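You operate a simulated robot arm through the tools that you are given. There is no shell and no other tool.

You run a simulated robot arm. Do the job below in one go: nothing can be reset, and whatever is moved stays where it is left.

## Task
Butt the white-band leaf against the teal-band one, clamp both, tape the joint.
Fine: use the orange tape roller; it goes back where it stood. Set down upright: orange tape roller. A coat counts when it lies all over at full strength: go over it till it gets no stronger.

Only the result counts: the job must be done as asked and must still hold three seconds after the hand-in. Knocking over, shifting, dropping, spilling or breaking anything else fails it.

## Robot
A 6-joint arm with a two-finger parallel gripper, fixed in place. Base frame: the origin is on the floor under the middle of its stand, x ahead of it, y to its left, z up. Lengths are in mm, angles in degrees, forces in N, time in s.
With the tool pointing down near the work surface it reaches from about 360 to 760 mm from the base axis. Its first joint turns from -66.0 to 66.0 degrees. Payload 2.45 kg.
Tool frame: the origin (TCP) lies between the finger pads and is the grasp point; the fingertips stand 24 mm ahead of it; z points along the fingers, y is the line along which they close. The gripper opens to 68 mm. The fingers are 17 mm wide and 10 mm thick; the gripper's body (40 by 70 mm) begins 41 mm behind the TCP.
Orientation is that of the tool frame in the base frame, as [roll, pitch, yaw] about the fixed x, y, z axes, in that order (R = Rz(yaw) Ry(pitch) Rx(roll)). With the fingers straight down and closing along the base's y, the tool's x points along the base's -x, its y along +y and its z along -z.

## Interface
- The arm moves only by the tool apply_moves. Its argument "increments" is a list of rows, each an object of numbers (a shift or turn left out is 0, a gripper value left out holds the last): "dx", "dy", "dz": the shift along the base's x, y, z in cm; "wx", "wy", "wz": the turn, a rotation vector about the base's x, y, z in degrees; "fingers": the opening, from 0 (shut) to 1 (fully open). In form: [{"dx": .., "dy": .., "dz": .., "wx": .., "wy": .., "wz": .., "fingers": ..}, ...]. A call has 1 to 20 rows; each row shifts and turns the commanded pose from where the row before left it. Rows are played at 5 a second. More than 50 mm and 8.6 degrees between two rows, or a gripper value outside its range, and nothing of the call is played. A pose out of reach is approached as far as the arm can. The call stops where the force on the tool passes 40 N (or 10 N more than at its start, if that is more) or the arm is blocked; 0.2 s more then pass. The fingers move at their own pace (about 108 mm/s each) and stop on an object; they squeeze with about 34 N. The grip force told is the motor's: it shows also when the fingers shut on nothing. Time passes only in rows, and 0.2 s behind the last, so rows that do not move let the fingers close. It gives the time, the measured TCP pose, the force on the tool (base axes), the opening and the grip force at its end, in the units of the frame above (readings bear some noise), with the torque about the TCP (base axes, N m) and any sound that the robot's microphone picked up.
- Cameras (640 x 400 px; columns grow to the right, rows downward): "scene" is fixed at [157.7, 406.9, 1464.1]; the picture's right is [-0.84, -0.54, 0.00], its down [-0.31, 0.48, -0.82] and it looks along [0.44, -0.69, -0.57] (base axes); focal length 318 px, centre (320, 200). "wrist" rides on the gripper at [84, 11, -75] in the tool frame; the picture's right is [-0.13, 0.99, 0.00], its down [-0.60, -0.08, -0.79] and it looks along [-0.79, -0.10, 0.61] (tool axes); focal length 251 px, centre (320, 200). There is no depth. A picture from a camera that has moved, and an enlarged one, comes with that camera's place and axes in the base frame and with its lens.
- get_image(camera): a new picture of that camera. It takes no simulated time.
- inspect(camera, box): a new picture of the part [left, top, right, bottom] of that camera's present view, enlarged. It takes no simulated time.
- hand_in(): hands the job in; it is judged then, once.

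Places have to be worked out from the pictures, the camera data and where the tool is seen. Open the gripper and draw the arm clear of the work before you hand the job in, unless the task says otherwise.

The tools are called after "Request:" by a JSON object that holds its "api" and its "payload". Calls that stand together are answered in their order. apply_moves: Moves the arm, as the interface text tells. Its arguments: {"type":"object","properties":{"increments":{"type":"array","items":{"type":"object","properties":{"dx":{"type":"number"},"dy":{"type":"number"},"dz":{"type":"number"},"wx":{"type":"number"},"wy":{"type":"number"},"wz":{"type":"number"},"fingers":{"type":"number"}}}}},"required":["increments"]} The other tools are called the same way: get_image (camera) takes a picture; inspect (camera, box) takes an enlarged picture of a part of a camera's view; hand_in () hands the job in.

At the start:

```text
clock: 0.0
position: [398.8, 173.3, 1237.4]
tcp_rot: [179.9, 0.0, -180.0]
wrist_force: [0.4, -0.9, 0.1]
moment: [-0.03, -0.02, 0.02]
gripper_width: 68.1
gripper_force: 0.1
```

scene: 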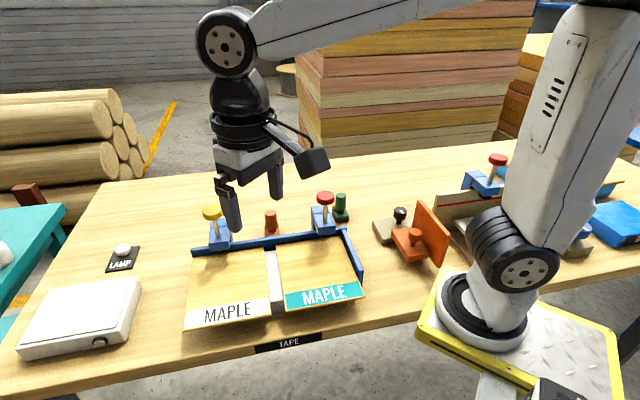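
wrist: 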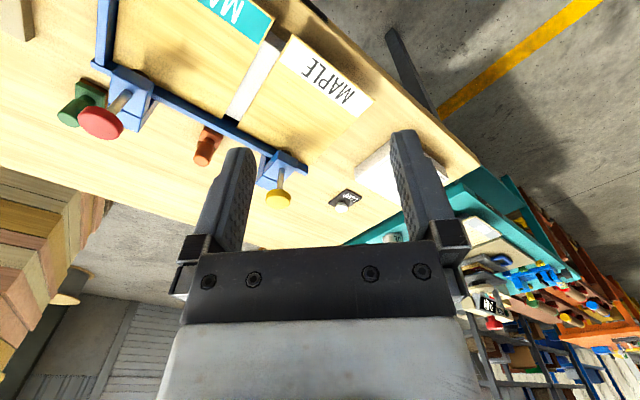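

I start by looking closer at the work area in both cameras.

Request:
{"api": "inspect", "payload": {"camera": "scene", "box": [170, 170, 390, 360]}}

Request:
{"api": "inspect", "payload": {"camera": "scene", "box": [360, 140, 640, 300]}}

Request:
{"api": "inspect", "payload": {"camera": "wrist", "box": [40, 0, 400, 225]}}

```text
2.11 times, centred on (280, 265) of scene
camera zoom: at [157.7, 406.9, 1464.1], right [-0.84, -0.54, 0.0], down [-0.31, 0.48, -0.82], along [0.44, -0.69, -0.57], focal length 668 px, centre (404, 63)
```

zoom: 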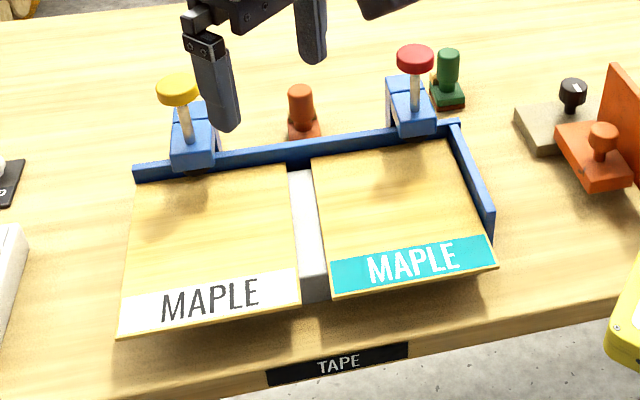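

```text
2.29 times, centred on (500, 220) of scene
camera zoom: at [157.7, 406.9, 1464.1], right [-0.84, -0.54, 0.0], down [-0.31, 0.48, -0.82], along [0.44, -0.69, -0.57], focal length 726 px, centre (-91, 154)
```

zoom: 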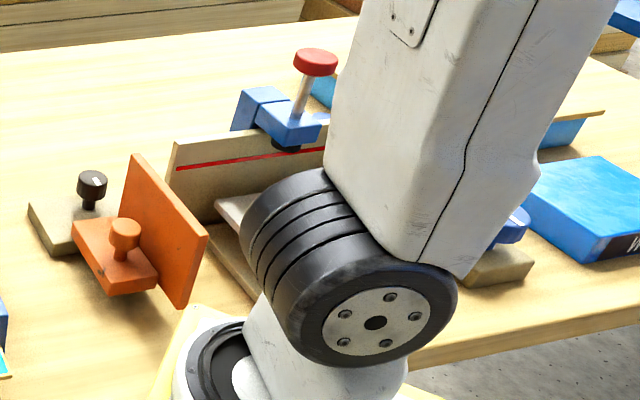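

```text
1.78 times, centred on (220, 112) of wrist
camera zoom: at [316.0, 184.9, 1312.2], right [0.13, 0.99, 0.0], down [0.6, -0.08, 0.79], along [0.79, -0.1, -0.61], focal length 447 px, centre (498, 356)
```

zoom: 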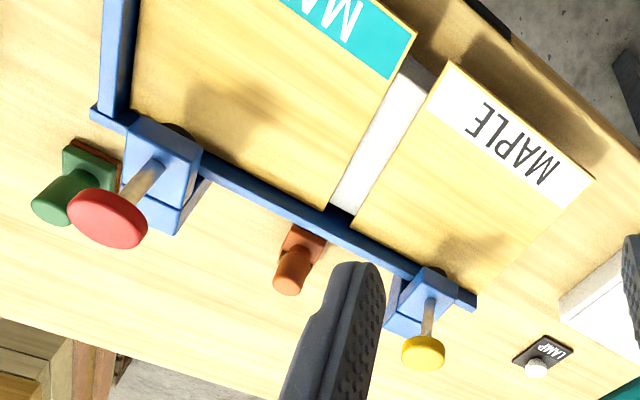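

The jig sits around x≈560, y≈-30, z≈915, with clamp knobs and the rollers behind its fence. I move the arm in front of the work, staying high, for a clearer wrist view.

Request:
{"api": "apply_moves", "payload": {"increments": [{"dy": -4}, {"dy": -4}, {"dy": -4}, {"dy": -4}, {"dy": -4}, {"dx": 0}]}}

Request:
{"api": "get_image", "payload": {"camera": "wrist"}}

Request:
{"api": "get_image", "payload": {"camera": "scene"}}

```text
clock: 1.4
position: [401.8, -25.7, 1238.2]
tcp_rot: [-180.0, 0.0, -180.0]
wrist_force: [-0.5, 0.8, -0.7]
moment: [-0.01, 0.02, -0.01]
gripper_width: 68.1
gripper_force: 0.0
```

```text
taken
camera wrist: at [318.1, -13.7, 1313.0], right [0.13, 0.99, 0.0], down [0.6, -0.08, 0.79], along [0.79, -0.1, -0.61], focal length 251 px, centre (320, 200)
```

wrist: 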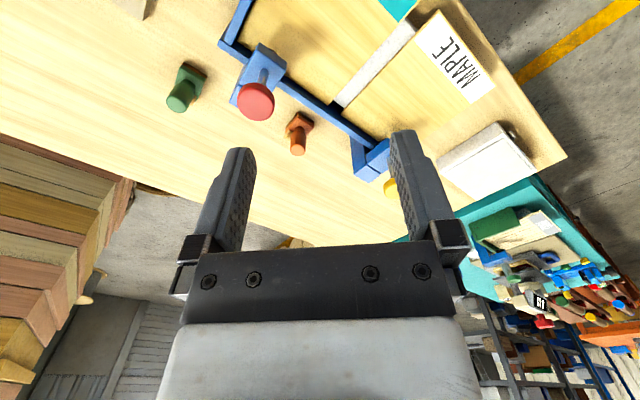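

```text
taken
```

scene: 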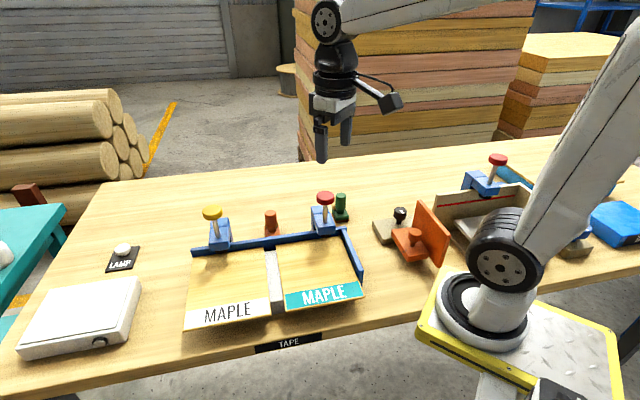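

The view of the jig is now clear in the scene camera. I zoom both cameras on it for triangulation.

Request:
{"api": "inspect", "payload": {"camera": "scene", "box": [180, 180, 290, 260]}}

Request:
{"api": "inspect", "payload": {"camera": "scene", "box": [270, 180, 380, 260]}}

Request:
{"api": "inspect", "payload": {"camera": "scene", "box": [175, 240, 375, 360]}}

Request:
{"api": "inspect", "payload": {"camera": "wrist", "box": [160, 0, 500, 210]}}

```text
5.00 times, centred on (235, 220) of scene
camera zoom: at [157.7, 406.9, 1464.1], right [-0.84, -0.54, 0.0], down [-0.31, 0.48, -0.82], along [0.44, -0.69, -0.57], focal length 1588 px, centre (745, 100)
```

zoom: 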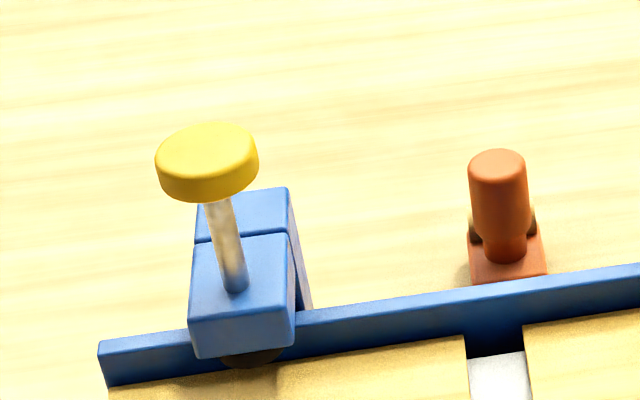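

```text
5.00 times, centred on (325, 220) of scene
camera zoom: at [157.7, 406.9, 1464.1], right [-0.84, -0.54, 0.0], down [-0.31, 0.48, -0.82], along [0.44, -0.69, -0.57], focal length 1588 px, centre (295, 100)
```

zoom: 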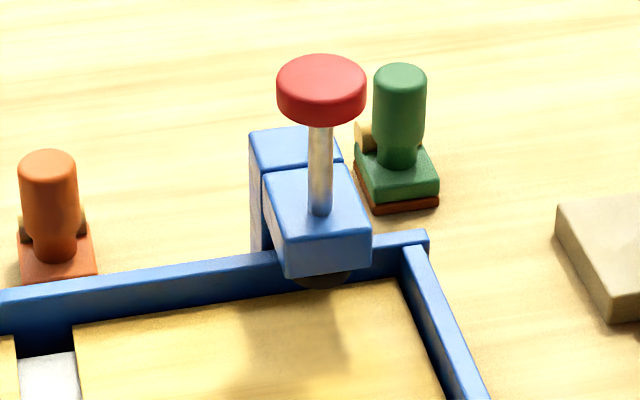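

```text
3.20 times, centred on (275, 300) of scene
camera zoom: at [157.7, 406.9, 1464.1], right [-0.84, -0.54, 0.0], down [-0.31, 0.48, -0.82], along [0.44, -0.69, -0.57], focal length 1016 px, centre (464, -120)
```

zoom: 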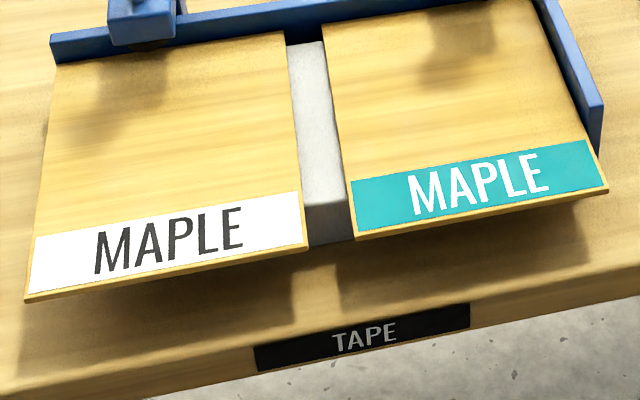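

```text
1.88 times, centred on (330, 105) of wrist
camera zoom: at [318.1, -13.7, 1313.0], right [0.13, 0.99, 0.0], down [0.6, -0.08, 0.79], along [0.79, -0.1, -0.61], focal length 473 px, centre (301, 379)
```

zoom: 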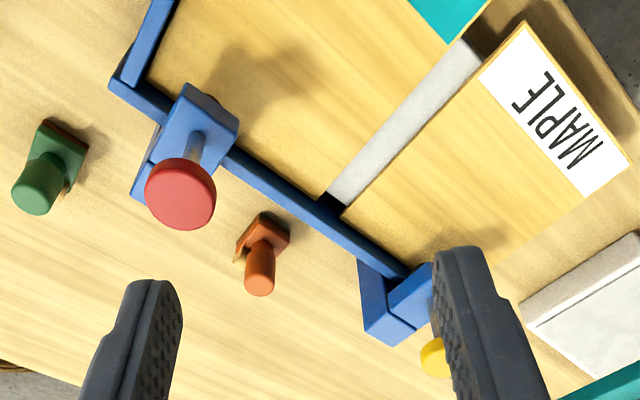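

I calibrate the scene camera against the known fingertip position by zooming on the gripper.

Request:
{"api": "inspect", "payload": {"camera": "scene", "box": [290, 80, 370, 170]}}

Request:
{"api": "inspect", "payload": {"camera": "wrist", "box": [150, 0, 320, 110]}}

Request:
{"api": "inspect", "payload": {"camera": "wrist", "box": [310, 0, 480, 110]}}

```text
4.44 times, centred on (330, 125) of scene
camera zoom: at [157.7, 406.9, 1464.1], right [-0.84, -0.54, 0.0], down [-0.31, 0.48, -0.82], along [0.44, -0.69, -0.57], focal length 1411 px, centre (276, 533)
```

zoom: 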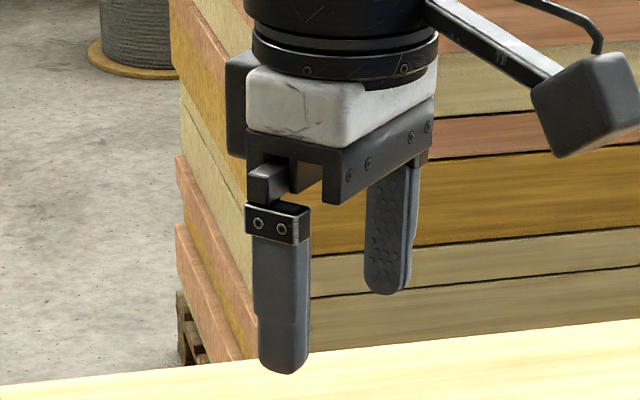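

```text
3.64 times, centred on (235, 55) of wrist
camera zoom: at [318.1, -13.7, 1313.0], right [0.13, 0.99, 0.0], down [0.6, -0.08, 0.79], along [0.79, -0.1, -0.61], focal length 914 px, centre (629, 727)
```

zoom: 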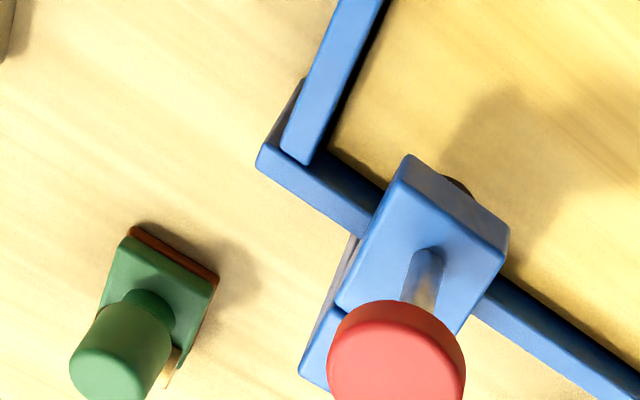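

```text
3.64 times, centred on (395, 55) of wrist
camera zoom: at [318.1, -13.7, 1313.0], right [0.13, 0.99, 0.0], down [0.6, -0.08, 0.79], along [0.79, -0.1, -0.61], focal length 914 px, centre (47, 727)
```

zoom: 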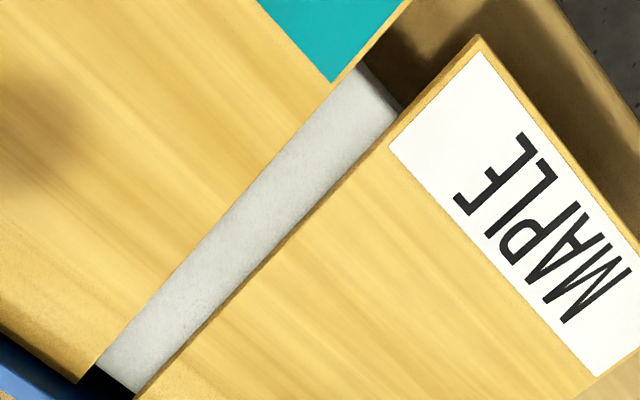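

Fence runs at about 45° in the base frame and the gap is about 30 mm. I move to another vantage point for a second wrist view (better baseline).

Request:
{"api": "apply_moves", "payload": {"increments": [{"dy": -4, "dz": -1}, {"dy": -4, "dz": -1}, {"dy": -4, "dz": -1}, {"dy": -4, "dz": -1}, {"dy": -2}, {"dx": 0}]}}

Request:
{"api": "get_image", "payload": {"camera": "wrist"}}

Request:
{"api": "inspect", "payload": {"camera": "wrist", "box": [300, 0, 560, 160]}}

```text
clock: 2.8
position: [399.9, -207.6, 1196.6]
tcp_rot: [-180.0, 0.1, -180.0]
wrist_force: [0.0, -0.3, 0.0]
moment: [-0.02, -0.01, -0.01]
gripper_width: 68.1
gripper_force: 0.1
```

```text
taken
camera wrist: at [316.3, -196.2, 1272.7], right [0.13, 0.99, 0.0], down [0.6, -0.08, 0.79], along [0.79, -0.1, -0.61], focal length 251 px, centre (320, 200)
```

wrist: 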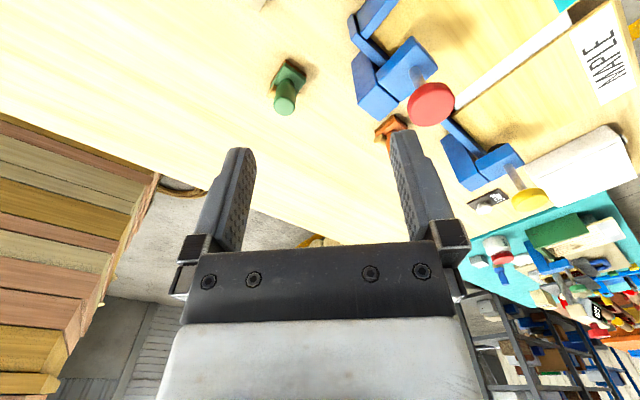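

```text
2.46 times, centred on (430, 80) of wrist
camera zoom: at [316.3, -196.2, 1272.7], right [0.13, 0.99, 0.0], down [0.6, -0.08, 0.79], along [0.79, -0.1, -0.61], focal length 619 px, centre (49, 495)
```

zoom: 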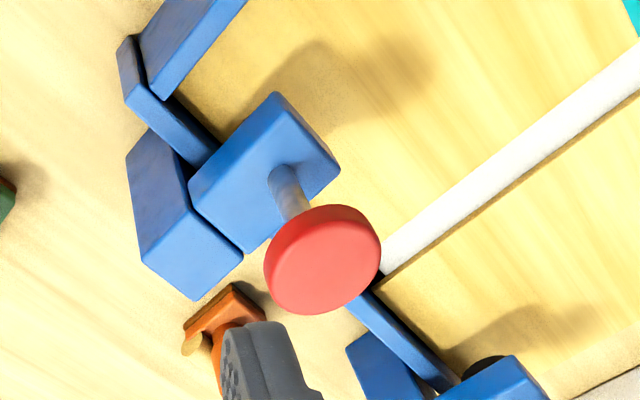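

Red knob top triangulates to about (467, -106, 1051). I zoom on the rollers and other jig parts from here.

Request:
{"api": "inspect", "payload": {"camera": "wrist", "box": [250, 40, 330, 130]}}

Request:
{"api": "inspect", "payload": {"camera": "wrist", "box": [360, 100, 480, 180]}}

Request:
{"api": "inspect", "payload": {"camera": "scene", "box": [250, 200, 290, 245]}}

Request:
{"api": "inspect", "payload": {"camera": "scene", "box": [320, 180, 360, 230]}}

```text
4.44 times, centred on (290, 85) of wrist
camera zoom: at [316.3, -196.2, 1272.7], right [0.13, 0.99, 0.0], down [0.6, -0.08, 0.79], along [0.79, -0.1, -0.61], focal length 1118 px, centre (453, 711)
```

zoom: 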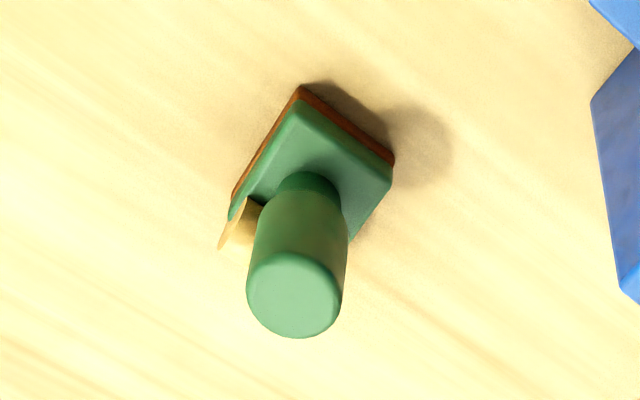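

```text
5.00 times, centred on (420, 140) of wrist
camera zoom: at [316.3, -196.2, 1272.7], right [0.13, 0.99, 0.0], down [0.6, -0.08, 0.79], along [0.79, -0.1, -0.61], focal length 1257 px, centre (-180, 500)
```

zoom: 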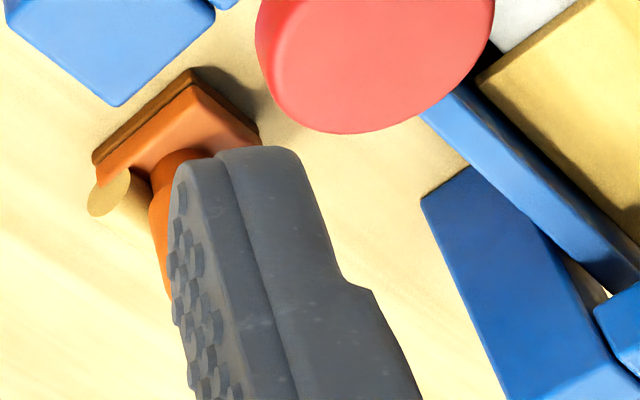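

```text
8.89 times, centred on (270, 222) of scene
camera zoom: at [157.7, 406.9, 1464.1], right [-0.84, -0.54, 0.0], down [-0.31, 0.48, -0.82], along [0.44, -0.69, -0.57], focal length 2822 px, centre (764, 0)
```

zoom: 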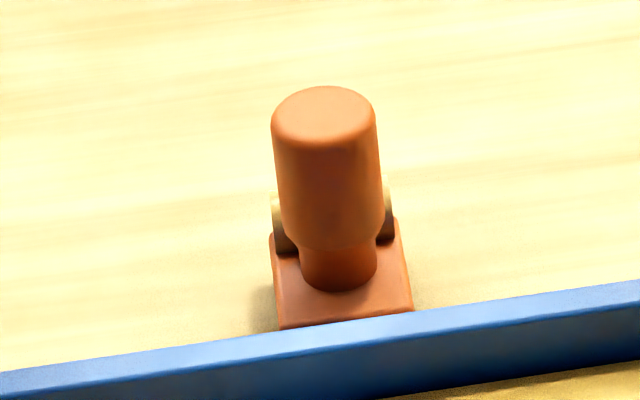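

```text
8.00 times, centred on (340, 205) of scene
camera zoom: at [157.7, 406.9, 1464.1], right [-0.84, -0.54, 0.0], down [-0.31, 0.48, -0.82], along [0.44, -0.69, -0.57], focal length 2540 px, centre (160, 160)
```

zoom: 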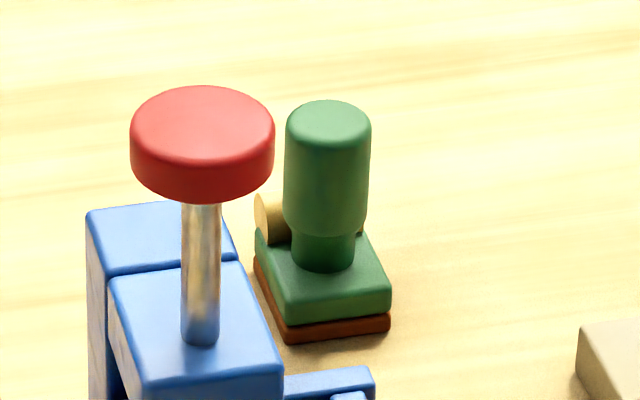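

The rollers have a square base with a brown sole, a knob handle and a small tape roll; the leaf top is about z≈903 and the table about z≈862. I go high to beyond the white leaf's outer edge, turning the tool 45° so its open fingers can push squarely on that edge.

Request:
{"api": "apply_moves", "payload": {"increments": [{"dx": 2.24, "dy": 3.38, "wz": 3.75}, {"dx": 2.24, "dy": 3.38, "wz": 3.75}, {"dx": 2.24, "dy": 3.38, "wz": 3.75}, {"dx": 2.24, "dy": 3.38, "wz": 3.75}, {"dx": 2.24, "dy": 3.38, "wz": 3.75}, {"dx": 2.24, "dy": 3.38, "wz": 3.75}, {"dx": 2.24, "dy": 3.38, "wz": 3.75}, {"dx": 2.24, "dy": 3.38, "wz": 3.75}, {"dx": 2.24, "dy": 3.38, "wz": 3.75}, {"dx": 2.24, "dy": 3.38, "wz": 3.75}, {"dx": 2.24, "dy": 3.38, "wz": 3.75}, {"dx": 2.24, "dy": 3.38, "wz": 3.75}, {"dx": 0}]}}

Request:
{"api": "get_image", "payload": {"camera": "wrist"}}

Request:
{"api": "get_image", "payload": {"camera": "scene"}}

```text
clock: 5.6
position: [669.0, 197.4, 1197.0]
tcp_rot: [179.9, 0.0, -135.0]
wrist_force: [0.1, -0.1, 0.2]
moment: [0.01, 0.02, 0.02]
gripper_width: 68.3
gripper_force: 0.1
```

```text
taken
camera wrist: at [602.7, 146.7, 1271.0], right [-0.61, 0.79, 0.0], down [0.48, 0.37, 0.79], along [0.63, 0.48, -0.61], focal length 251 px, centre (320, 200)
```

wrist: 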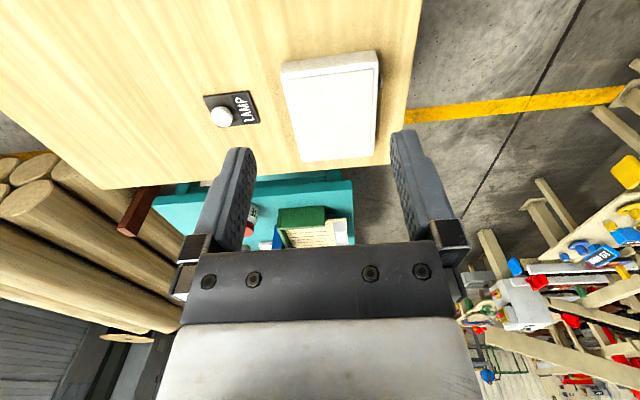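

```text
taken
```

scene: 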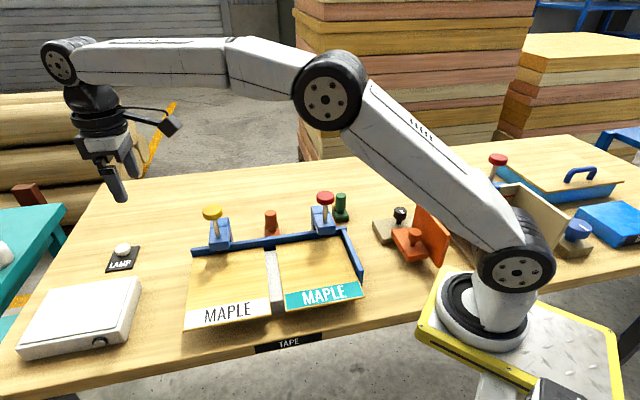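

Clear path below at (669,197). I descend to z≈960, still above the leaf level, and check relative position.

Request:
{"api": "apply_moves", "payload": {"increments": [{"dz": -4.7}, {"dz": -4.7}, {"dz": -4.7}, {"dz": -4.7}, {"dz": -4.7}, {"dx": 0}]}}

Request:
{"api": "get_image", "payload": {"camera": "wrist"}}

Request:
{"api": "inspect", "payload": {"camera": "scene", "box": [120, 180, 300, 340]}}

```text
clock: 7.0
position: [667.9, 199.8, 963.3]
tcp_rot: [180.0, 0.0, -134.9]
wrist_force: [0.6, -0.1, -0.6]
moment: [-0.01, 0.0, 0.02]
gripper_width: 67.8
gripper_force: 0.1
```

```text
taken
camera wrist: at [601.5, 149.5, 1037.1], right [-0.61, 0.79, 0.0], down [0.48, 0.37, 0.79], along [0.63, 0.48, -0.61], focal length 251 px, centre (320, 200)
```

wrist: 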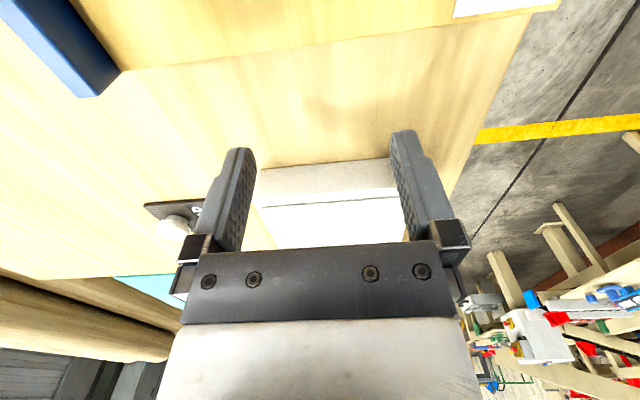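

```text
2.50 times, centred on (210, 260) of scene
camera zoom: at [157.7, 406.9, 1464.1], right [-0.84, -0.54, 0.0], down [-0.31, 0.48, -0.82], along [0.44, -0.69, -0.57], focal length 794 px, centre (595, 50)
```

zoom: 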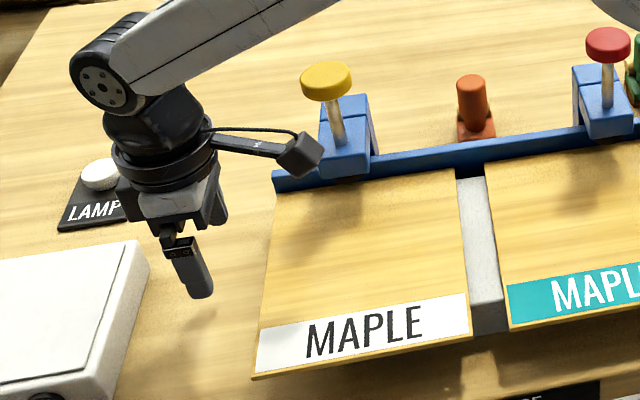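

The outer leaf edge lies about 25 mm from the finger fronts and is parallel to the tool (edge direction ≈134.8°). I lower so the fingers span the leaf's edge height and approach to just short of contact.

Request:
{"api": "apply_moves", "payload": {"increments": [{"dz": -2.8}, {"dz": -2.8}, {"dx": 0}, {"dx": -0.7, "dy": -0.7}, {"dx": -0.7, "dy": -0.7}, {"dx": 0}]}}

Request:
{"api": "get_image", "payload": {"camera": "wrist"}}

Request:
{"api": "inspect", "payload": {"camera": "scene", "box": [150, 210, 290, 340]}}

```text
clock: 8.4
position: [654.2, 185.7, 907.4]
tcp_rot: [-180.0, 0.0, -134.9]
wrist_force: [0.5, -0.1, 0.0]
moment: [0.0, 0.02, -0.03]
gripper_width: 68.3
gripper_force: 0.0
```

```text
taken
camera wrist: at [586.6, 134.9, 981.3], right [-0.61, 0.79, 0.0], down [0.48, 0.37, 0.79], along [0.63, 0.48, -0.61], focal length 251 px, centre (320, 200)
```

wrist: 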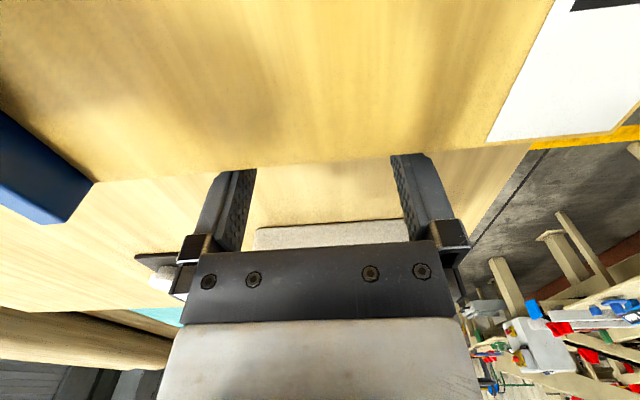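

```text
3.08 times, centred on (220, 275) of scene
camera zoom: at [157.7, 406.9, 1464.1], right [-0.84, -0.54, 0.0], down [-0.31, 0.48, -0.82], along [0.44, -0.69, -0.57], focal length 977 px, centre (628, -31)
```

zoom: 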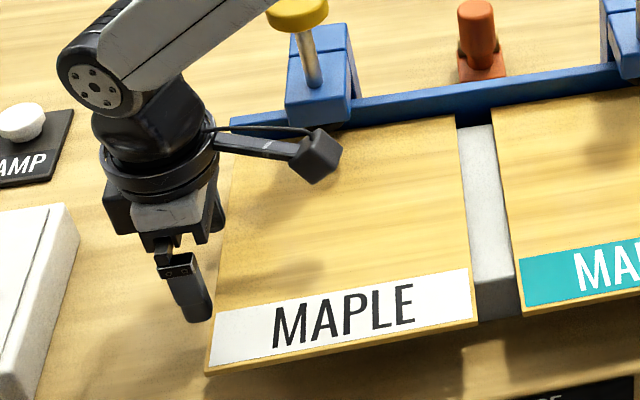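

Fingertips are now below the leaf's top at its outer edge, about 5 mm from contact. I push along (-0.707,-0.707) in 3 mm steps, about 27 mm first.

Request:
{"api": "apply_moves", "payload": {"increments": [{"dx": -0.212, "dy": -0.212}, {"dx": -0.212, "dy": -0.212}, {"dx": -0.212, "dy": -0.212}, {"dx": -0.212, "dy": -0.212}, {"dx": -0.212, "dy": -0.212}, {"dx": -0.212, "dy": -0.212}, {"dx": -0.212, "dy": -0.212}, {"dx": -0.212, "dy": -0.212}, {"dx": -0.212, "dy": -0.212}, {"dx": 0}]}}

Request:
{"api": "inspect", "payload": {"camera": "scene", "box": [180, 220, 380, 340]}}

Request:
{"api": "get_image", "payload": {"camera": "wrist"}}

```text
clock: 10.6
position: [636.2, 165.5, 907.0]
tcp_rot: [180.0, 0.0, -135.0]
wrist_force: [1.0, -0.1, 0.2]
moment: [-0.01, -0.01, -0.01]
gripper_width: 67.9
gripper_force: 0.0
```

```text
3.20 times, centred on (280, 280) of scene
camera zoom: at [157.7, 406.9, 1464.1], right [-0.84, -0.54, 0.0], down [-0.31, 0.48, -0.82], along [0.44, -0.69, -0.57], focal length 1016 px, centre (448, -56)
```

zoom: 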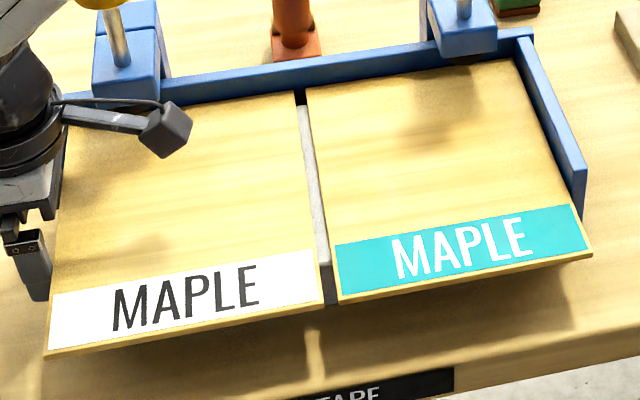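

```text
taken
camera wrist: at [569.0, 115.2, 981.8], right [-0.61, 0.79, 0.0], down [0.48, 0.37, 0.79], along [0.63, 0.48, -0.61], focal length 251 px, centre (320, 200)
```

wrist: 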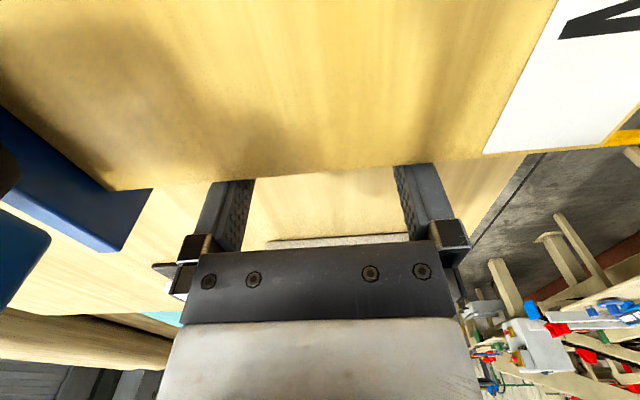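

The gap has shrunk to about 8 mm with almost no force. I continue in 1.5 mm steps and watch for the force rising.

Request:
{"api": "apply_moves", "payload": {"increments": [{"dx": -0.106, "dy": -0.106}, {"dx": -0.106, "dy": -0.106}, {"dx": -0.106, "dy": -0.106}, {"dx": -0.106, "dy": -0.106}, {"dx": 0}]}}

Request:
{"api": "inspect", "payload": {"camera": "scene", "box": [230, 230, 330, 340]}}

```text
clock: 11.8
position: [631.4, 162.7, 907.0]
tcp_rot: [180.0, 0.0, -135.0]
wrist_force: [0.8, -0.1, -0.5]
moment: [-0.04, 0.02, -0.01]
gripper_width: 68.0
gripper_force: 0.1
```

```text
3.64 times, centred on (280, 285) of scene
camera zoom: at [157.7, 406.9, 1464.1], right [-0.84, -0.54, 0.0], down [-0.31, 0.48, -0.82], along [0.44, -0.69, -0.57], focal length 1154 px, centre (466, -109)
```

zoom: 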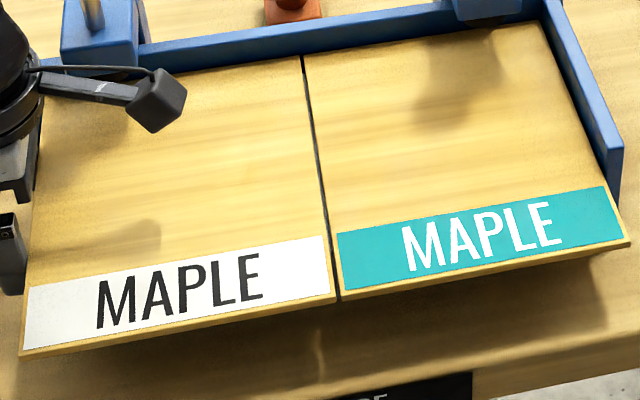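

Only a thin dark line (~2 mm) remains. I continue in 0.7 mm steps.

Request:
{"api": "apply_moves", "payload": {"increments": [{"dx": -0.05, "dy": -0.05}, {"dx": -0.05, "dy": -0.05}, {"dx": -0.05, "dy": -0.05}, {"dx": 0}]}}

Request:
{"api": "inspect", "payload": {"camera": "scene", "box": [245, 235, 305, 335]}}

```text
clock: 12.8
position: [630.5, 160.6, 906.1]
tcp_rot: [-179.9, 0.0, -135.0]
wrist_force: [0.2, 0.1, -0.1]
moment: [-0.01, 0.01, -0.01]
gripper_width: 67.9
gripper_force: 0.0
```

```text
4.00 times, centred on (275, 285) of scene
camera zoom: at [157.7, 406.9, 1464.1], right [-0.84, -0.54, 0.0], down [-0.31, 0.48, -0.82], along [0.44, -0.69, -0.57], focal length 1270 px, centre (500, -140)
```

zoom: 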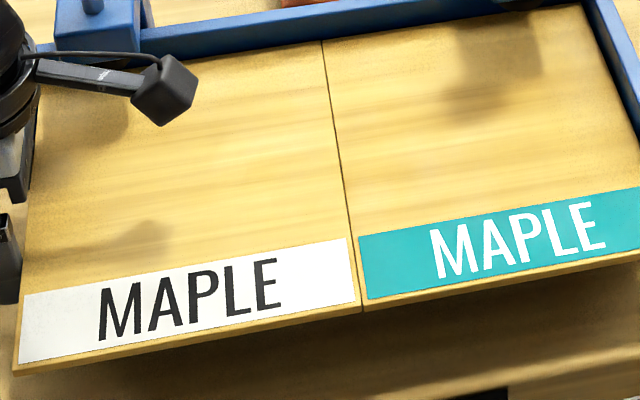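

The joint is almost closed but no contact force yet. I continue with finer steps until a small force shows.

Request:
{"api": "apply_moves", "payload": {"increments": [{"dx": -0.03, "dy": -0.03}, {"dx": -0.03, "dy": -0.03}, {"dx": -0.03, "dy": -0.03}, {"dx": 0}]}}

Request:
{"api": "inspect", "payload": {"camera": "scene", "box": [262, 275, 302, 325]}}

Request:
{"api": "inspect", "payload": {"camera": "scene", "box": [250, 235, 290, 285]}}

```text
clock: 13.8
position: [628.5, 159.7, 906.9]
tcp_rot: [180.0, 0.0, -135.1]
wrist_force: [1.0, 1.5, 0.6]
moment: [0.01, 0.01, 0.0]
gripper_width: 68.3
gripper_force: 0.0
```

```text
8.00 times, centred on (282, 300) of scene
camera zoom: at [157.7, 407.0, 1464.1], right [-0.84, -0.54, 0.0], down [-0.31, 0.48, -0.82], along [0.44, -0.69, -0.57], focal length 2540 px, centre (624, -600)
```

zoom: 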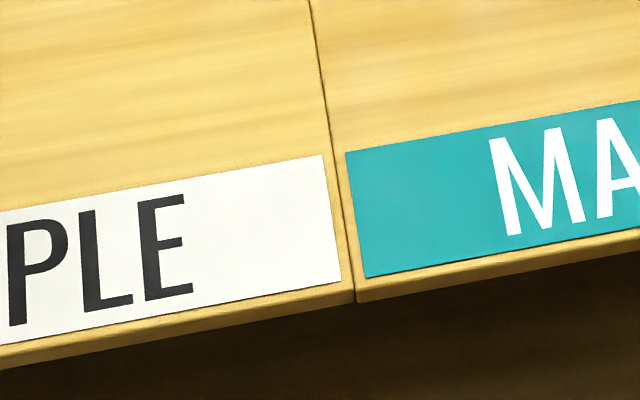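

```text
8.00 times, centred on (270, 260) of scene
camera zoom: at [157.7, 407.0, 1464.1], right [-0.84, -0.54, 0.0], down [-0.31, 0.48, -0.82], along [0.44, -0.69, -0.57], focal length 2540 px, centre (720, -280)
```

zoom: 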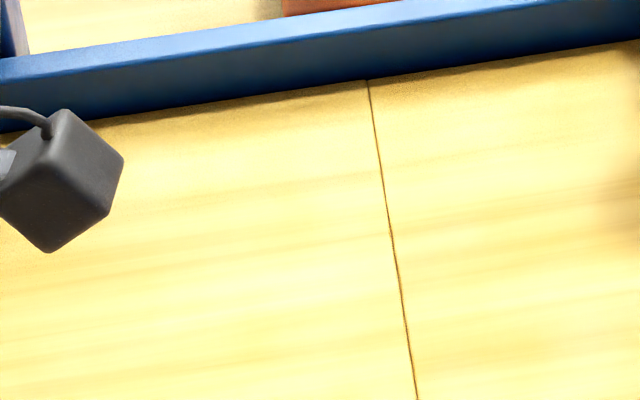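

The leaves look butted, and the force is just beginning to show. A few more tiny steps to make sure the contact is firm.

Request:
{"api": "apply_moves", "payload": {"increments": [{"dx": -0.03, "dy": -0.03}, {"dx": -0.03, "dy": -0.03}, {"dx": 0}]}}

Request:
{"api": "inspect", "payload": {"camera": "scene", "box": [262, 275, 302, 325]}}

Request:
{"api": "inspect", "payload": {"camera": "scene", "box": [320, 225, 370, 305]}}

```text
clock: 14.6
position: [627.8, 158.7, 906.2]
tcp_rot: [180.0, -0.1, -134.9]
wrist_force: [3.6, 2.1, -1.6]
moment: [0.0, 0.01, 0.0]
gripper_width: 68.1
gripper_force: 0.1
```

```text
8.00 times, centred on (282, 300) of scene
camera zoom: at [157.7, 407.0, 1464.1], right [-0.84, -0.54, 0.0], down [-0.31, 0.48, -0.82], along [0.44, -0.69, -0.57], focal length 2540 px, centre (624, -600)
```

zoom: 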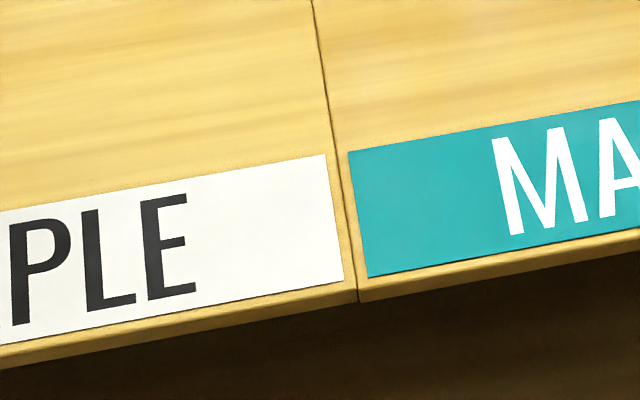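

```text
5.00 times, centred on (345, 265) of scene
camera zoom: at [157.7, 407.0, 1464.1], right [-0.84, -0.54, 0.0], down [-0.31, 0.48, -0.82], along [0.44, -0.69, -0.57], focal length 1588 px, centre (195, -125)
```

zoom: 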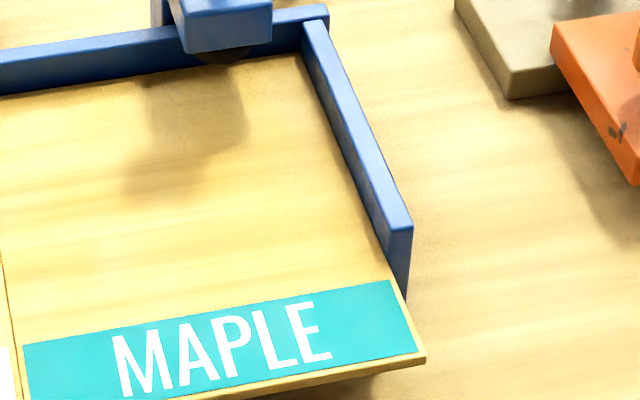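

The leaves are butted, with about 4 N of contact force and the teal leaf beginning to seat at its stop. I back off along the same line and rise clear.

Request:
{"api": "apply_moves", "payload": {"increments": [{"dx": 0.5, "dy": 0.5}, {"dx": 1.5, "dy": 1.5}, {"dx": 1.5, "dy": 1.5}, {"dz": 4.5, "fingers": 0}, {"dz": 4.5}, {"dz": 4.5}, {"dz": 4.5}, {"dz": 4.5}, {"dx": 0}]}}

Request:
{"api": "get_image", "payload": {"camera": "scene"}}

Request:
{"api": "inspect", "payload": {"camera": "scene", "box": [180, 190, 260, 260]}}

Request:
{"api": "inspect", "payload": {"camera": "scene", "box": [262, 275, 302, 325]}}

```text
clock: 16.6
position: [664.4, 194.3, 1133.8]
tcp_rot: [180.0, -0.1, -135.0]
wrist_force: [0.3, -0.2, 0.7]
moment: [0.01, -0.02, -0.01]
gripper_width: 0.0
gripper_force: 23.1
```

```text
taken
```

scene: 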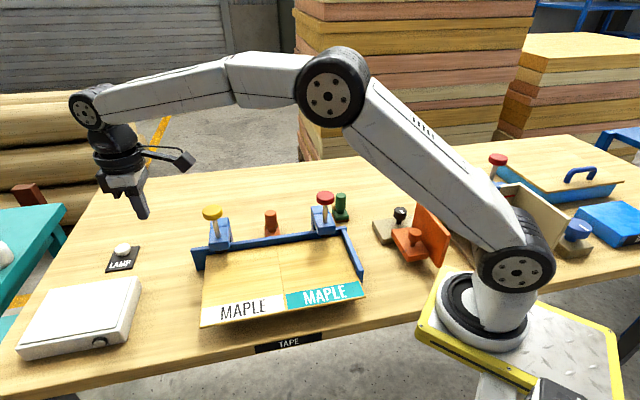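

```text
5.71 times, centred on (220, 225) of scene
camera zoom: at [157.6, 406.9, 1464.1], right [-0.84, -0.54, 0.0], down [-0.31, 0.48, -0.82], along [0.44, -0.69, -0.57], focal length 1814 px, centre (891, 57)
```

zoom: 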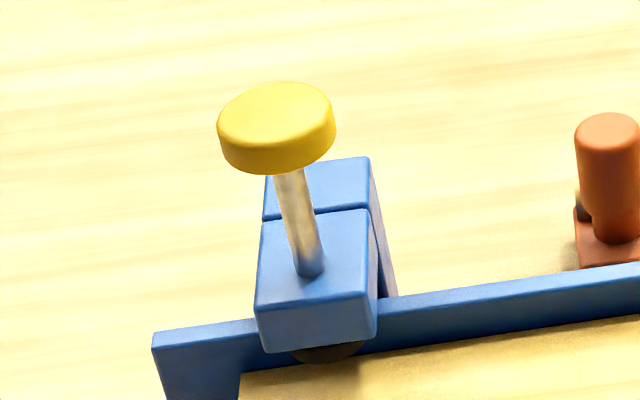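

```text
8.00 times, centred on (282, 300) of scene
camera zoom: at [157.6, 406.9, 1464.1], right [-0.84, -0.54, 0.0], down [-0.31, 0.48, -0.82], along [0.44, -0.69, -0.57], focal length 2540 px, centre (624, -600)
```

zoom: 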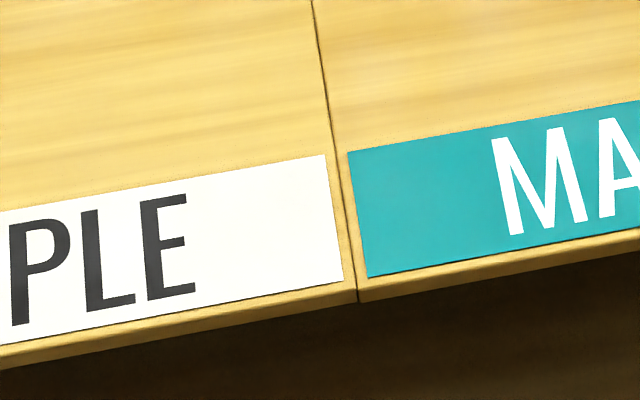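

The joint stays closed. Now I move over the yellow clamp knob, estimated at (645, 70, ~1053), with shut fingers, well above it.

Request:
{"api": "apply_moves", "payload": {"increments": [{"dx": -0.6, "dy": -4.2}, {"dx": -0.6, "dy": -4.2}, {"dx": -0.7, "dy": -4.1}, {"dx": 0}]}}

Request:
{"api": "get_image", "payload": {"camera": "wrist"}}

Request:
{"api": "inspect", "payload": {"camera": "scene", "box": [170, 120, 270, 260]}}

```text
clock: 17.6
position: [645.4, 67.5, 1130.0]
tcp_rot: [-179.9, 0.0, -135.0]
wrist_force: [-0.2, -0.1, 0.4]
moment: [0.03, 0.0, 0.02]
gripper_width: 0.3
gripper_force: 23.5
```

```text
taken
camera wrist: at [577.5, 16.6, 1205.1], right [-0.61, 0.79, 0.0], down [0.48, 0.37, 0.79], along [0.63, 0.48, -0.61], focal length 251 px, centre (320, 200)
```

wrist: 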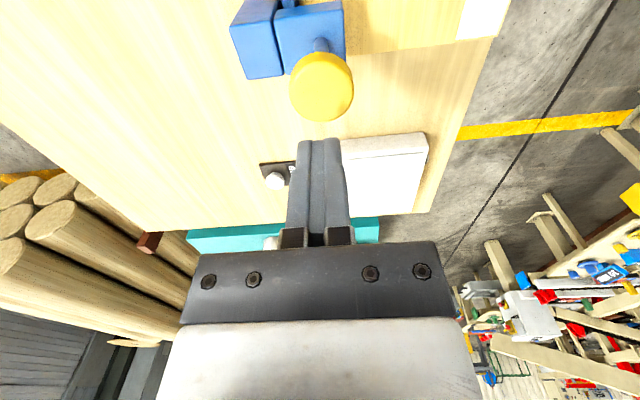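

```text
2.86 times, centred on (220, 190) of scene
camera zoom: at [157.7, 406.9, 1464.1], right [-0.84, -0.54, 0.0], down [-0.31, 0.48, -0.82], along [0.44, -0.69, -0.57], focal length 907 px, centre (606, 229)
```

zoom: 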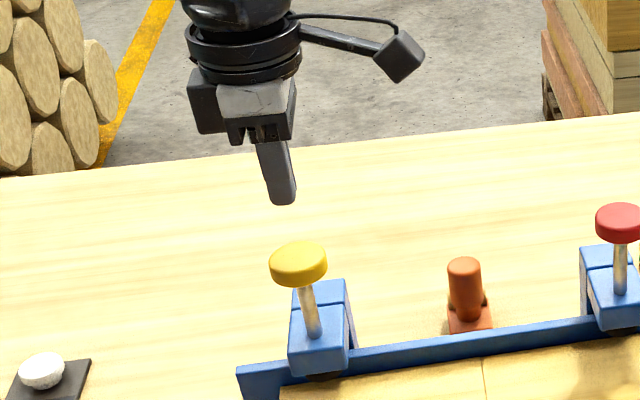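

The knob top is at about (643, 69, 1053), nearly under the fingers. I lower to just above it, then continue gently in small steps.

Request:
{"api": "apply_moves", "payload": {"increments": [{"dx": -0.2, "dy": 0.1, "dz": -2}, {"dz": -2}, {"dz": -0.4}, {"dz": -0.3}, {"dz": -0.3}, {"dz": -0.3}, {"dx": 0}]}}

Request:
{"api": "inspect", "payload": {"camera": "scene", "box": [180, 170, 260, 260]}}

Request:
{"api": "inspect", "payload": {"camera": "wrist", "box": [220, 40, 420, 200]}}

```text
clock: 19.2
position: [642.6, 69.0, 1078.3]
tcp_rot: [180.0, 0.0, -135.0]
wrist_force: [-1.8, -2.2, 3.3]
moment: [-0.04, 0.05, -0.02]
gripper_width: 0.2
gripper_force: 23.2
```

```text
4.44 times, centred on (220, 215) of scene
camera zoom: at [157.5, 406.9, 1464.1], right [-0.84, -0.54, 0.0], down [-0.31, 0.48, -0.82], along [0.44, -0.69, -0.57], focal length 1411 px, centre (764, 133)
```

zoom: 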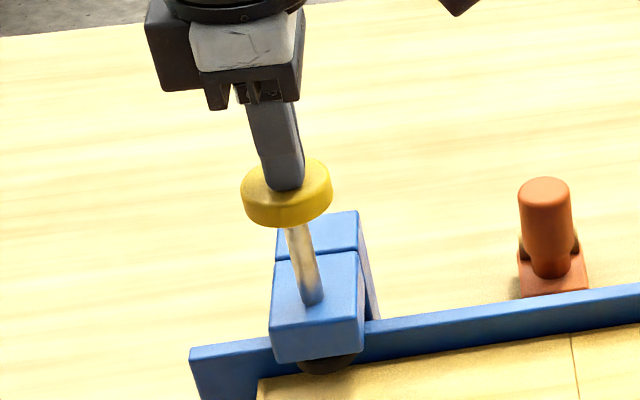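

```text
2.50 times, centred on (320, 120) of wrist
camera zoom: at [575.1, 18.1, 1153.7], right [-0.61, 0.79, 0.0], down [0.48, 0.37, 0.79], along [0.63, 0.48, -0.61], focal length 629 px, centre (320, 400)
```

zoom: 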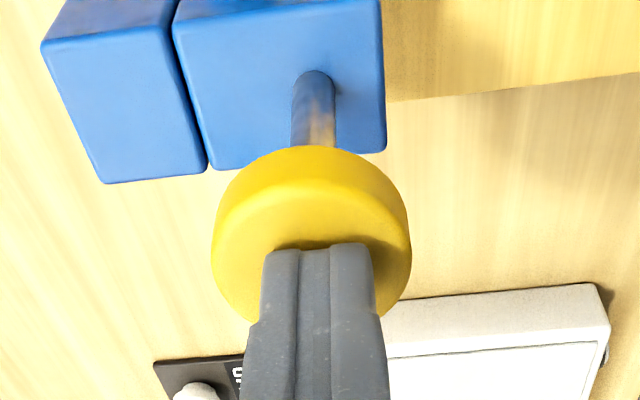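

There's light contact (3 N) on the knob. I press further in 2 mm steps to see whether the spindle goes down.

Request:
{"api": "apply_moves", "payload": {"increments": [{"dz": -0.2}, {"dz": -0.2}, {"dz": -0.2}, {"dz": -0.2}, {"dx": 0}]}}

Request:
{"api": "inspect", "payload": {"camera": "scene", "box": [180, 170, 260, 260]}}

```text
clock: 20.4
position: [641.6, 70.5, 1070.2]
tcp_rot: [180.0, 0.1, -135.0]
wrist_force: [0.1, -0.5, 1.1]
moment: [0.0, 0.02, 0.0]
gripper_width: 0.0
gripper_force: 23.9
```

```text
4.44 times, centred on (220, 215) of scene
camera zoom: at [157.7, 406.9, 1464.1], right [-0.84, -0.54, 0.0], down [-0.31, 0.48, -0.82], along [0.44, -0.69, -0.57], focal length 1411 px, centre (764, 133)
```

zoom: 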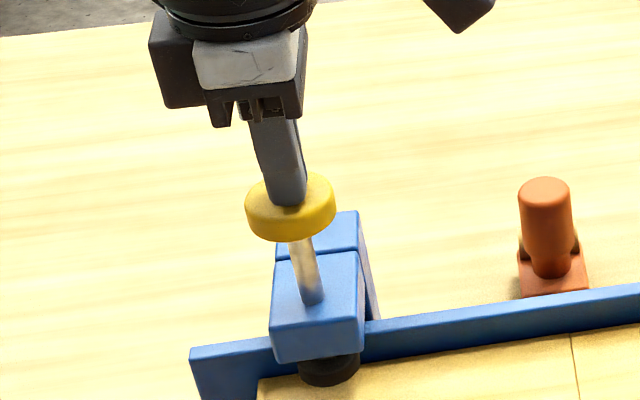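

The spindle slides down when pressed. I keep pressing until the pad meets the leaf and force builds.

Request:
{"api": "apply_moves", "payload": {"increments": [{"dz": -0.25}, {"dz": -0.25}, {"dz": -0.25}, {"dz": -0.25}, {"dz": -0.25}, {"dz": -0.25}, {"dx": 0}]}}

Request:
{"api": "inspect", "payload": {"camera": "scene", "box": [180, 170, 260, 260]}}

```text
clock: 22.0
position: [642.0, 69.9, 1056.3]
tcp_rot: [180.0, 0.1, -134.9]
wrist_force: [0.3, -1.0, 1.0]
moment: [0.0, 0.01, 0.01]
gripper_width: 0.2
gripper_force: 23.4
```

```text
4.44 times, centred on (220, 215) of scene
camera zoom: at [157.7, 406.9, 1464.1], right [-0.84, -0.54, 0.0], down [-0.31, 0.48, -0.82], along [0.44, -0.69, -0.57], focal length 1411 px, centre (764, 133)
```

zoom: 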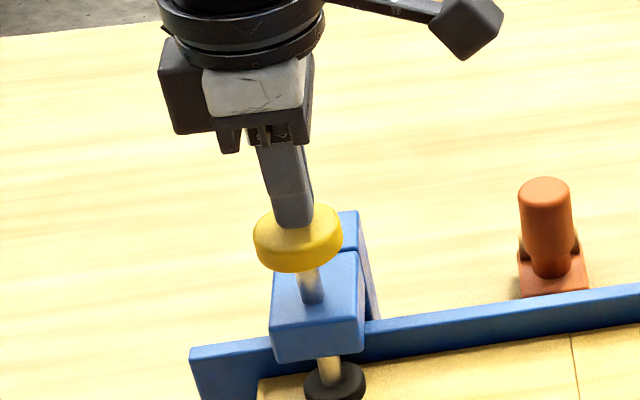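

The pad is nearly down on the leaf. I continue with 1.5 mm steps watching the force.

Request:
{"api": "apply_moves", "payload": {"increments": [{"dz": -0.15}, {"dz": -0.15}, {"dz": -0.15}, {"dz": -0.15}, {"dx": 0}]}}

Request:
{"api": "inspect", "payload": {"camera": "scene", "box": [180, 170, 260, 260]}}

```text
clock: 23.2
position: [642.6, 70.5, 1050.6]
tcp_rot: [180.0, -0.1, -135.0]
wrist_force: [-6.8, -0.8, 12.9]
moment: [-0.01, 0.18, 0.01]
gripper_width: 0.1
gripper_force: 23.4
```

```text
4.44 times, centred on (220, 215) of scene
camera zoom: at [157.2, 406.9, 1464.2], right [-0.84, -0.54, 0.0], down [-0.31, 0.48, -0.82], along [0.44, -0.69, -0.57], focal length 1411 px, centre (764, 133)
```

zoom: 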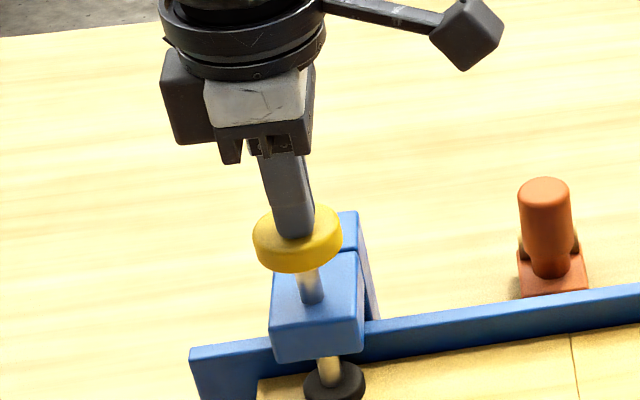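

The knob stopped moving and the force rose to 13 N, so the pad bears on the leaf. I press a little more to seat it firmly, then lift to see whether it stays.

Request:
{"api": "apply_moves", "payload": {"increments": [{"dz": -0.1}, {"dz": -0.1}, {"dx": 0}]}}

Request:
{"api": "inspect", "payload": {"camera": "scene", "box": [180, 170, 260, 260]}}

```text
clock: 24.0
position: [641.6, 70.4, 1050.8]
tcp_rot: [-179.9, 0.1, -135.0]
wrist_force: [-17.3, 2.6, 35.1]
moment: [0.03, 0.46, 0.01]
gripper_width: 0.0
gripper_force: 23.5
```

```text
4.44 times, centred on (220, 215) of scene
camera zoom: at [156.4, 406.9, 1464.3], right [-0.84, -0.54, 0.0], down [-0.31, 0.48, -0.82], along [0.44, -0.69, -0.57], focal length 1411 px, centre (764, 133)
```

zoom: 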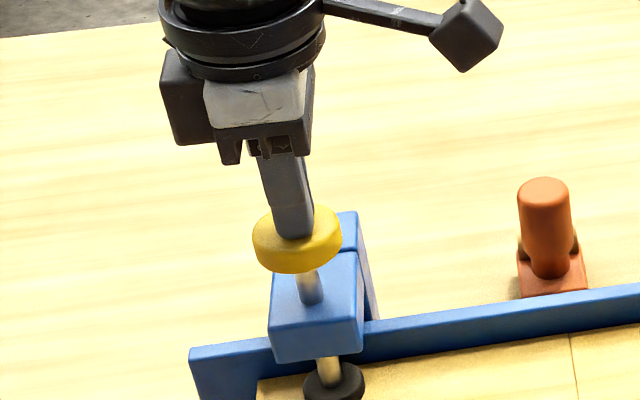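

Pressed firmly at 35 N. I lift off and check that the clamp stays down.

Request:
{"api": "apply_moves", "payload": {"increments": [{"dz": 0.4}, {"dz": 1.5}, {"dz": 4}, {"dz": 3}, {"dx": 0}]}}

Request:
{"api": "inspect", "payload": {"camera": "scene", "box": [180, 170, 340, 270]}}

Request:
{"api": "inspect", "payload": {"camera": "scene", "box": [240, 230, 320, 330]}}

```text
clock: 25.2
position: [644.0, 72.8, 1136.6]
tcp_rot: [180.0, 0.0, -135.0]
wrist_force: [0.7, -0.1, 0.3]
moment: [0.02, 0.0, 0.02]
gripper_width: 0.0
gripper_force: 23.7
```

```text
4.00 times, centred on (260, 220) of scene
camera zoom: at [157.6, 406.9, 1464.1], right [-0.84, -0.54, 0.0], down [-0.31, 0.48, -0.82], along [0.44, -0.69, -0.57], focal length 1270 px, centre (560, 120)
```

zoom: 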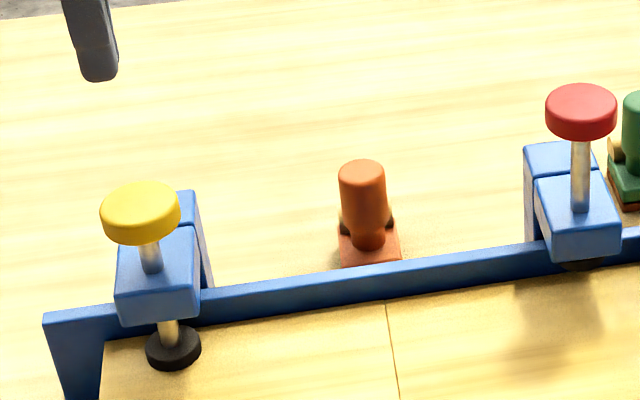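

```text
4.00 times, centred on (280, 280) of scene
camera zoom: at [157.6, 406.9, 1464.1], right [-0.84, -0.54, 0.0], down [-0.31, 0.48, -0.82], along [0.44, -0.69, -0.57], focal length 1270 px, centre (480, -120)
```

zoom: 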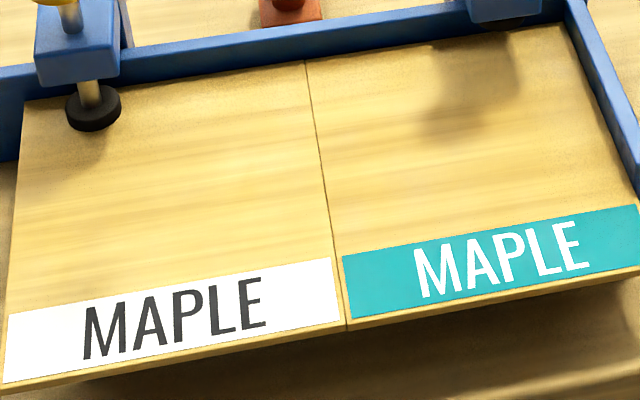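

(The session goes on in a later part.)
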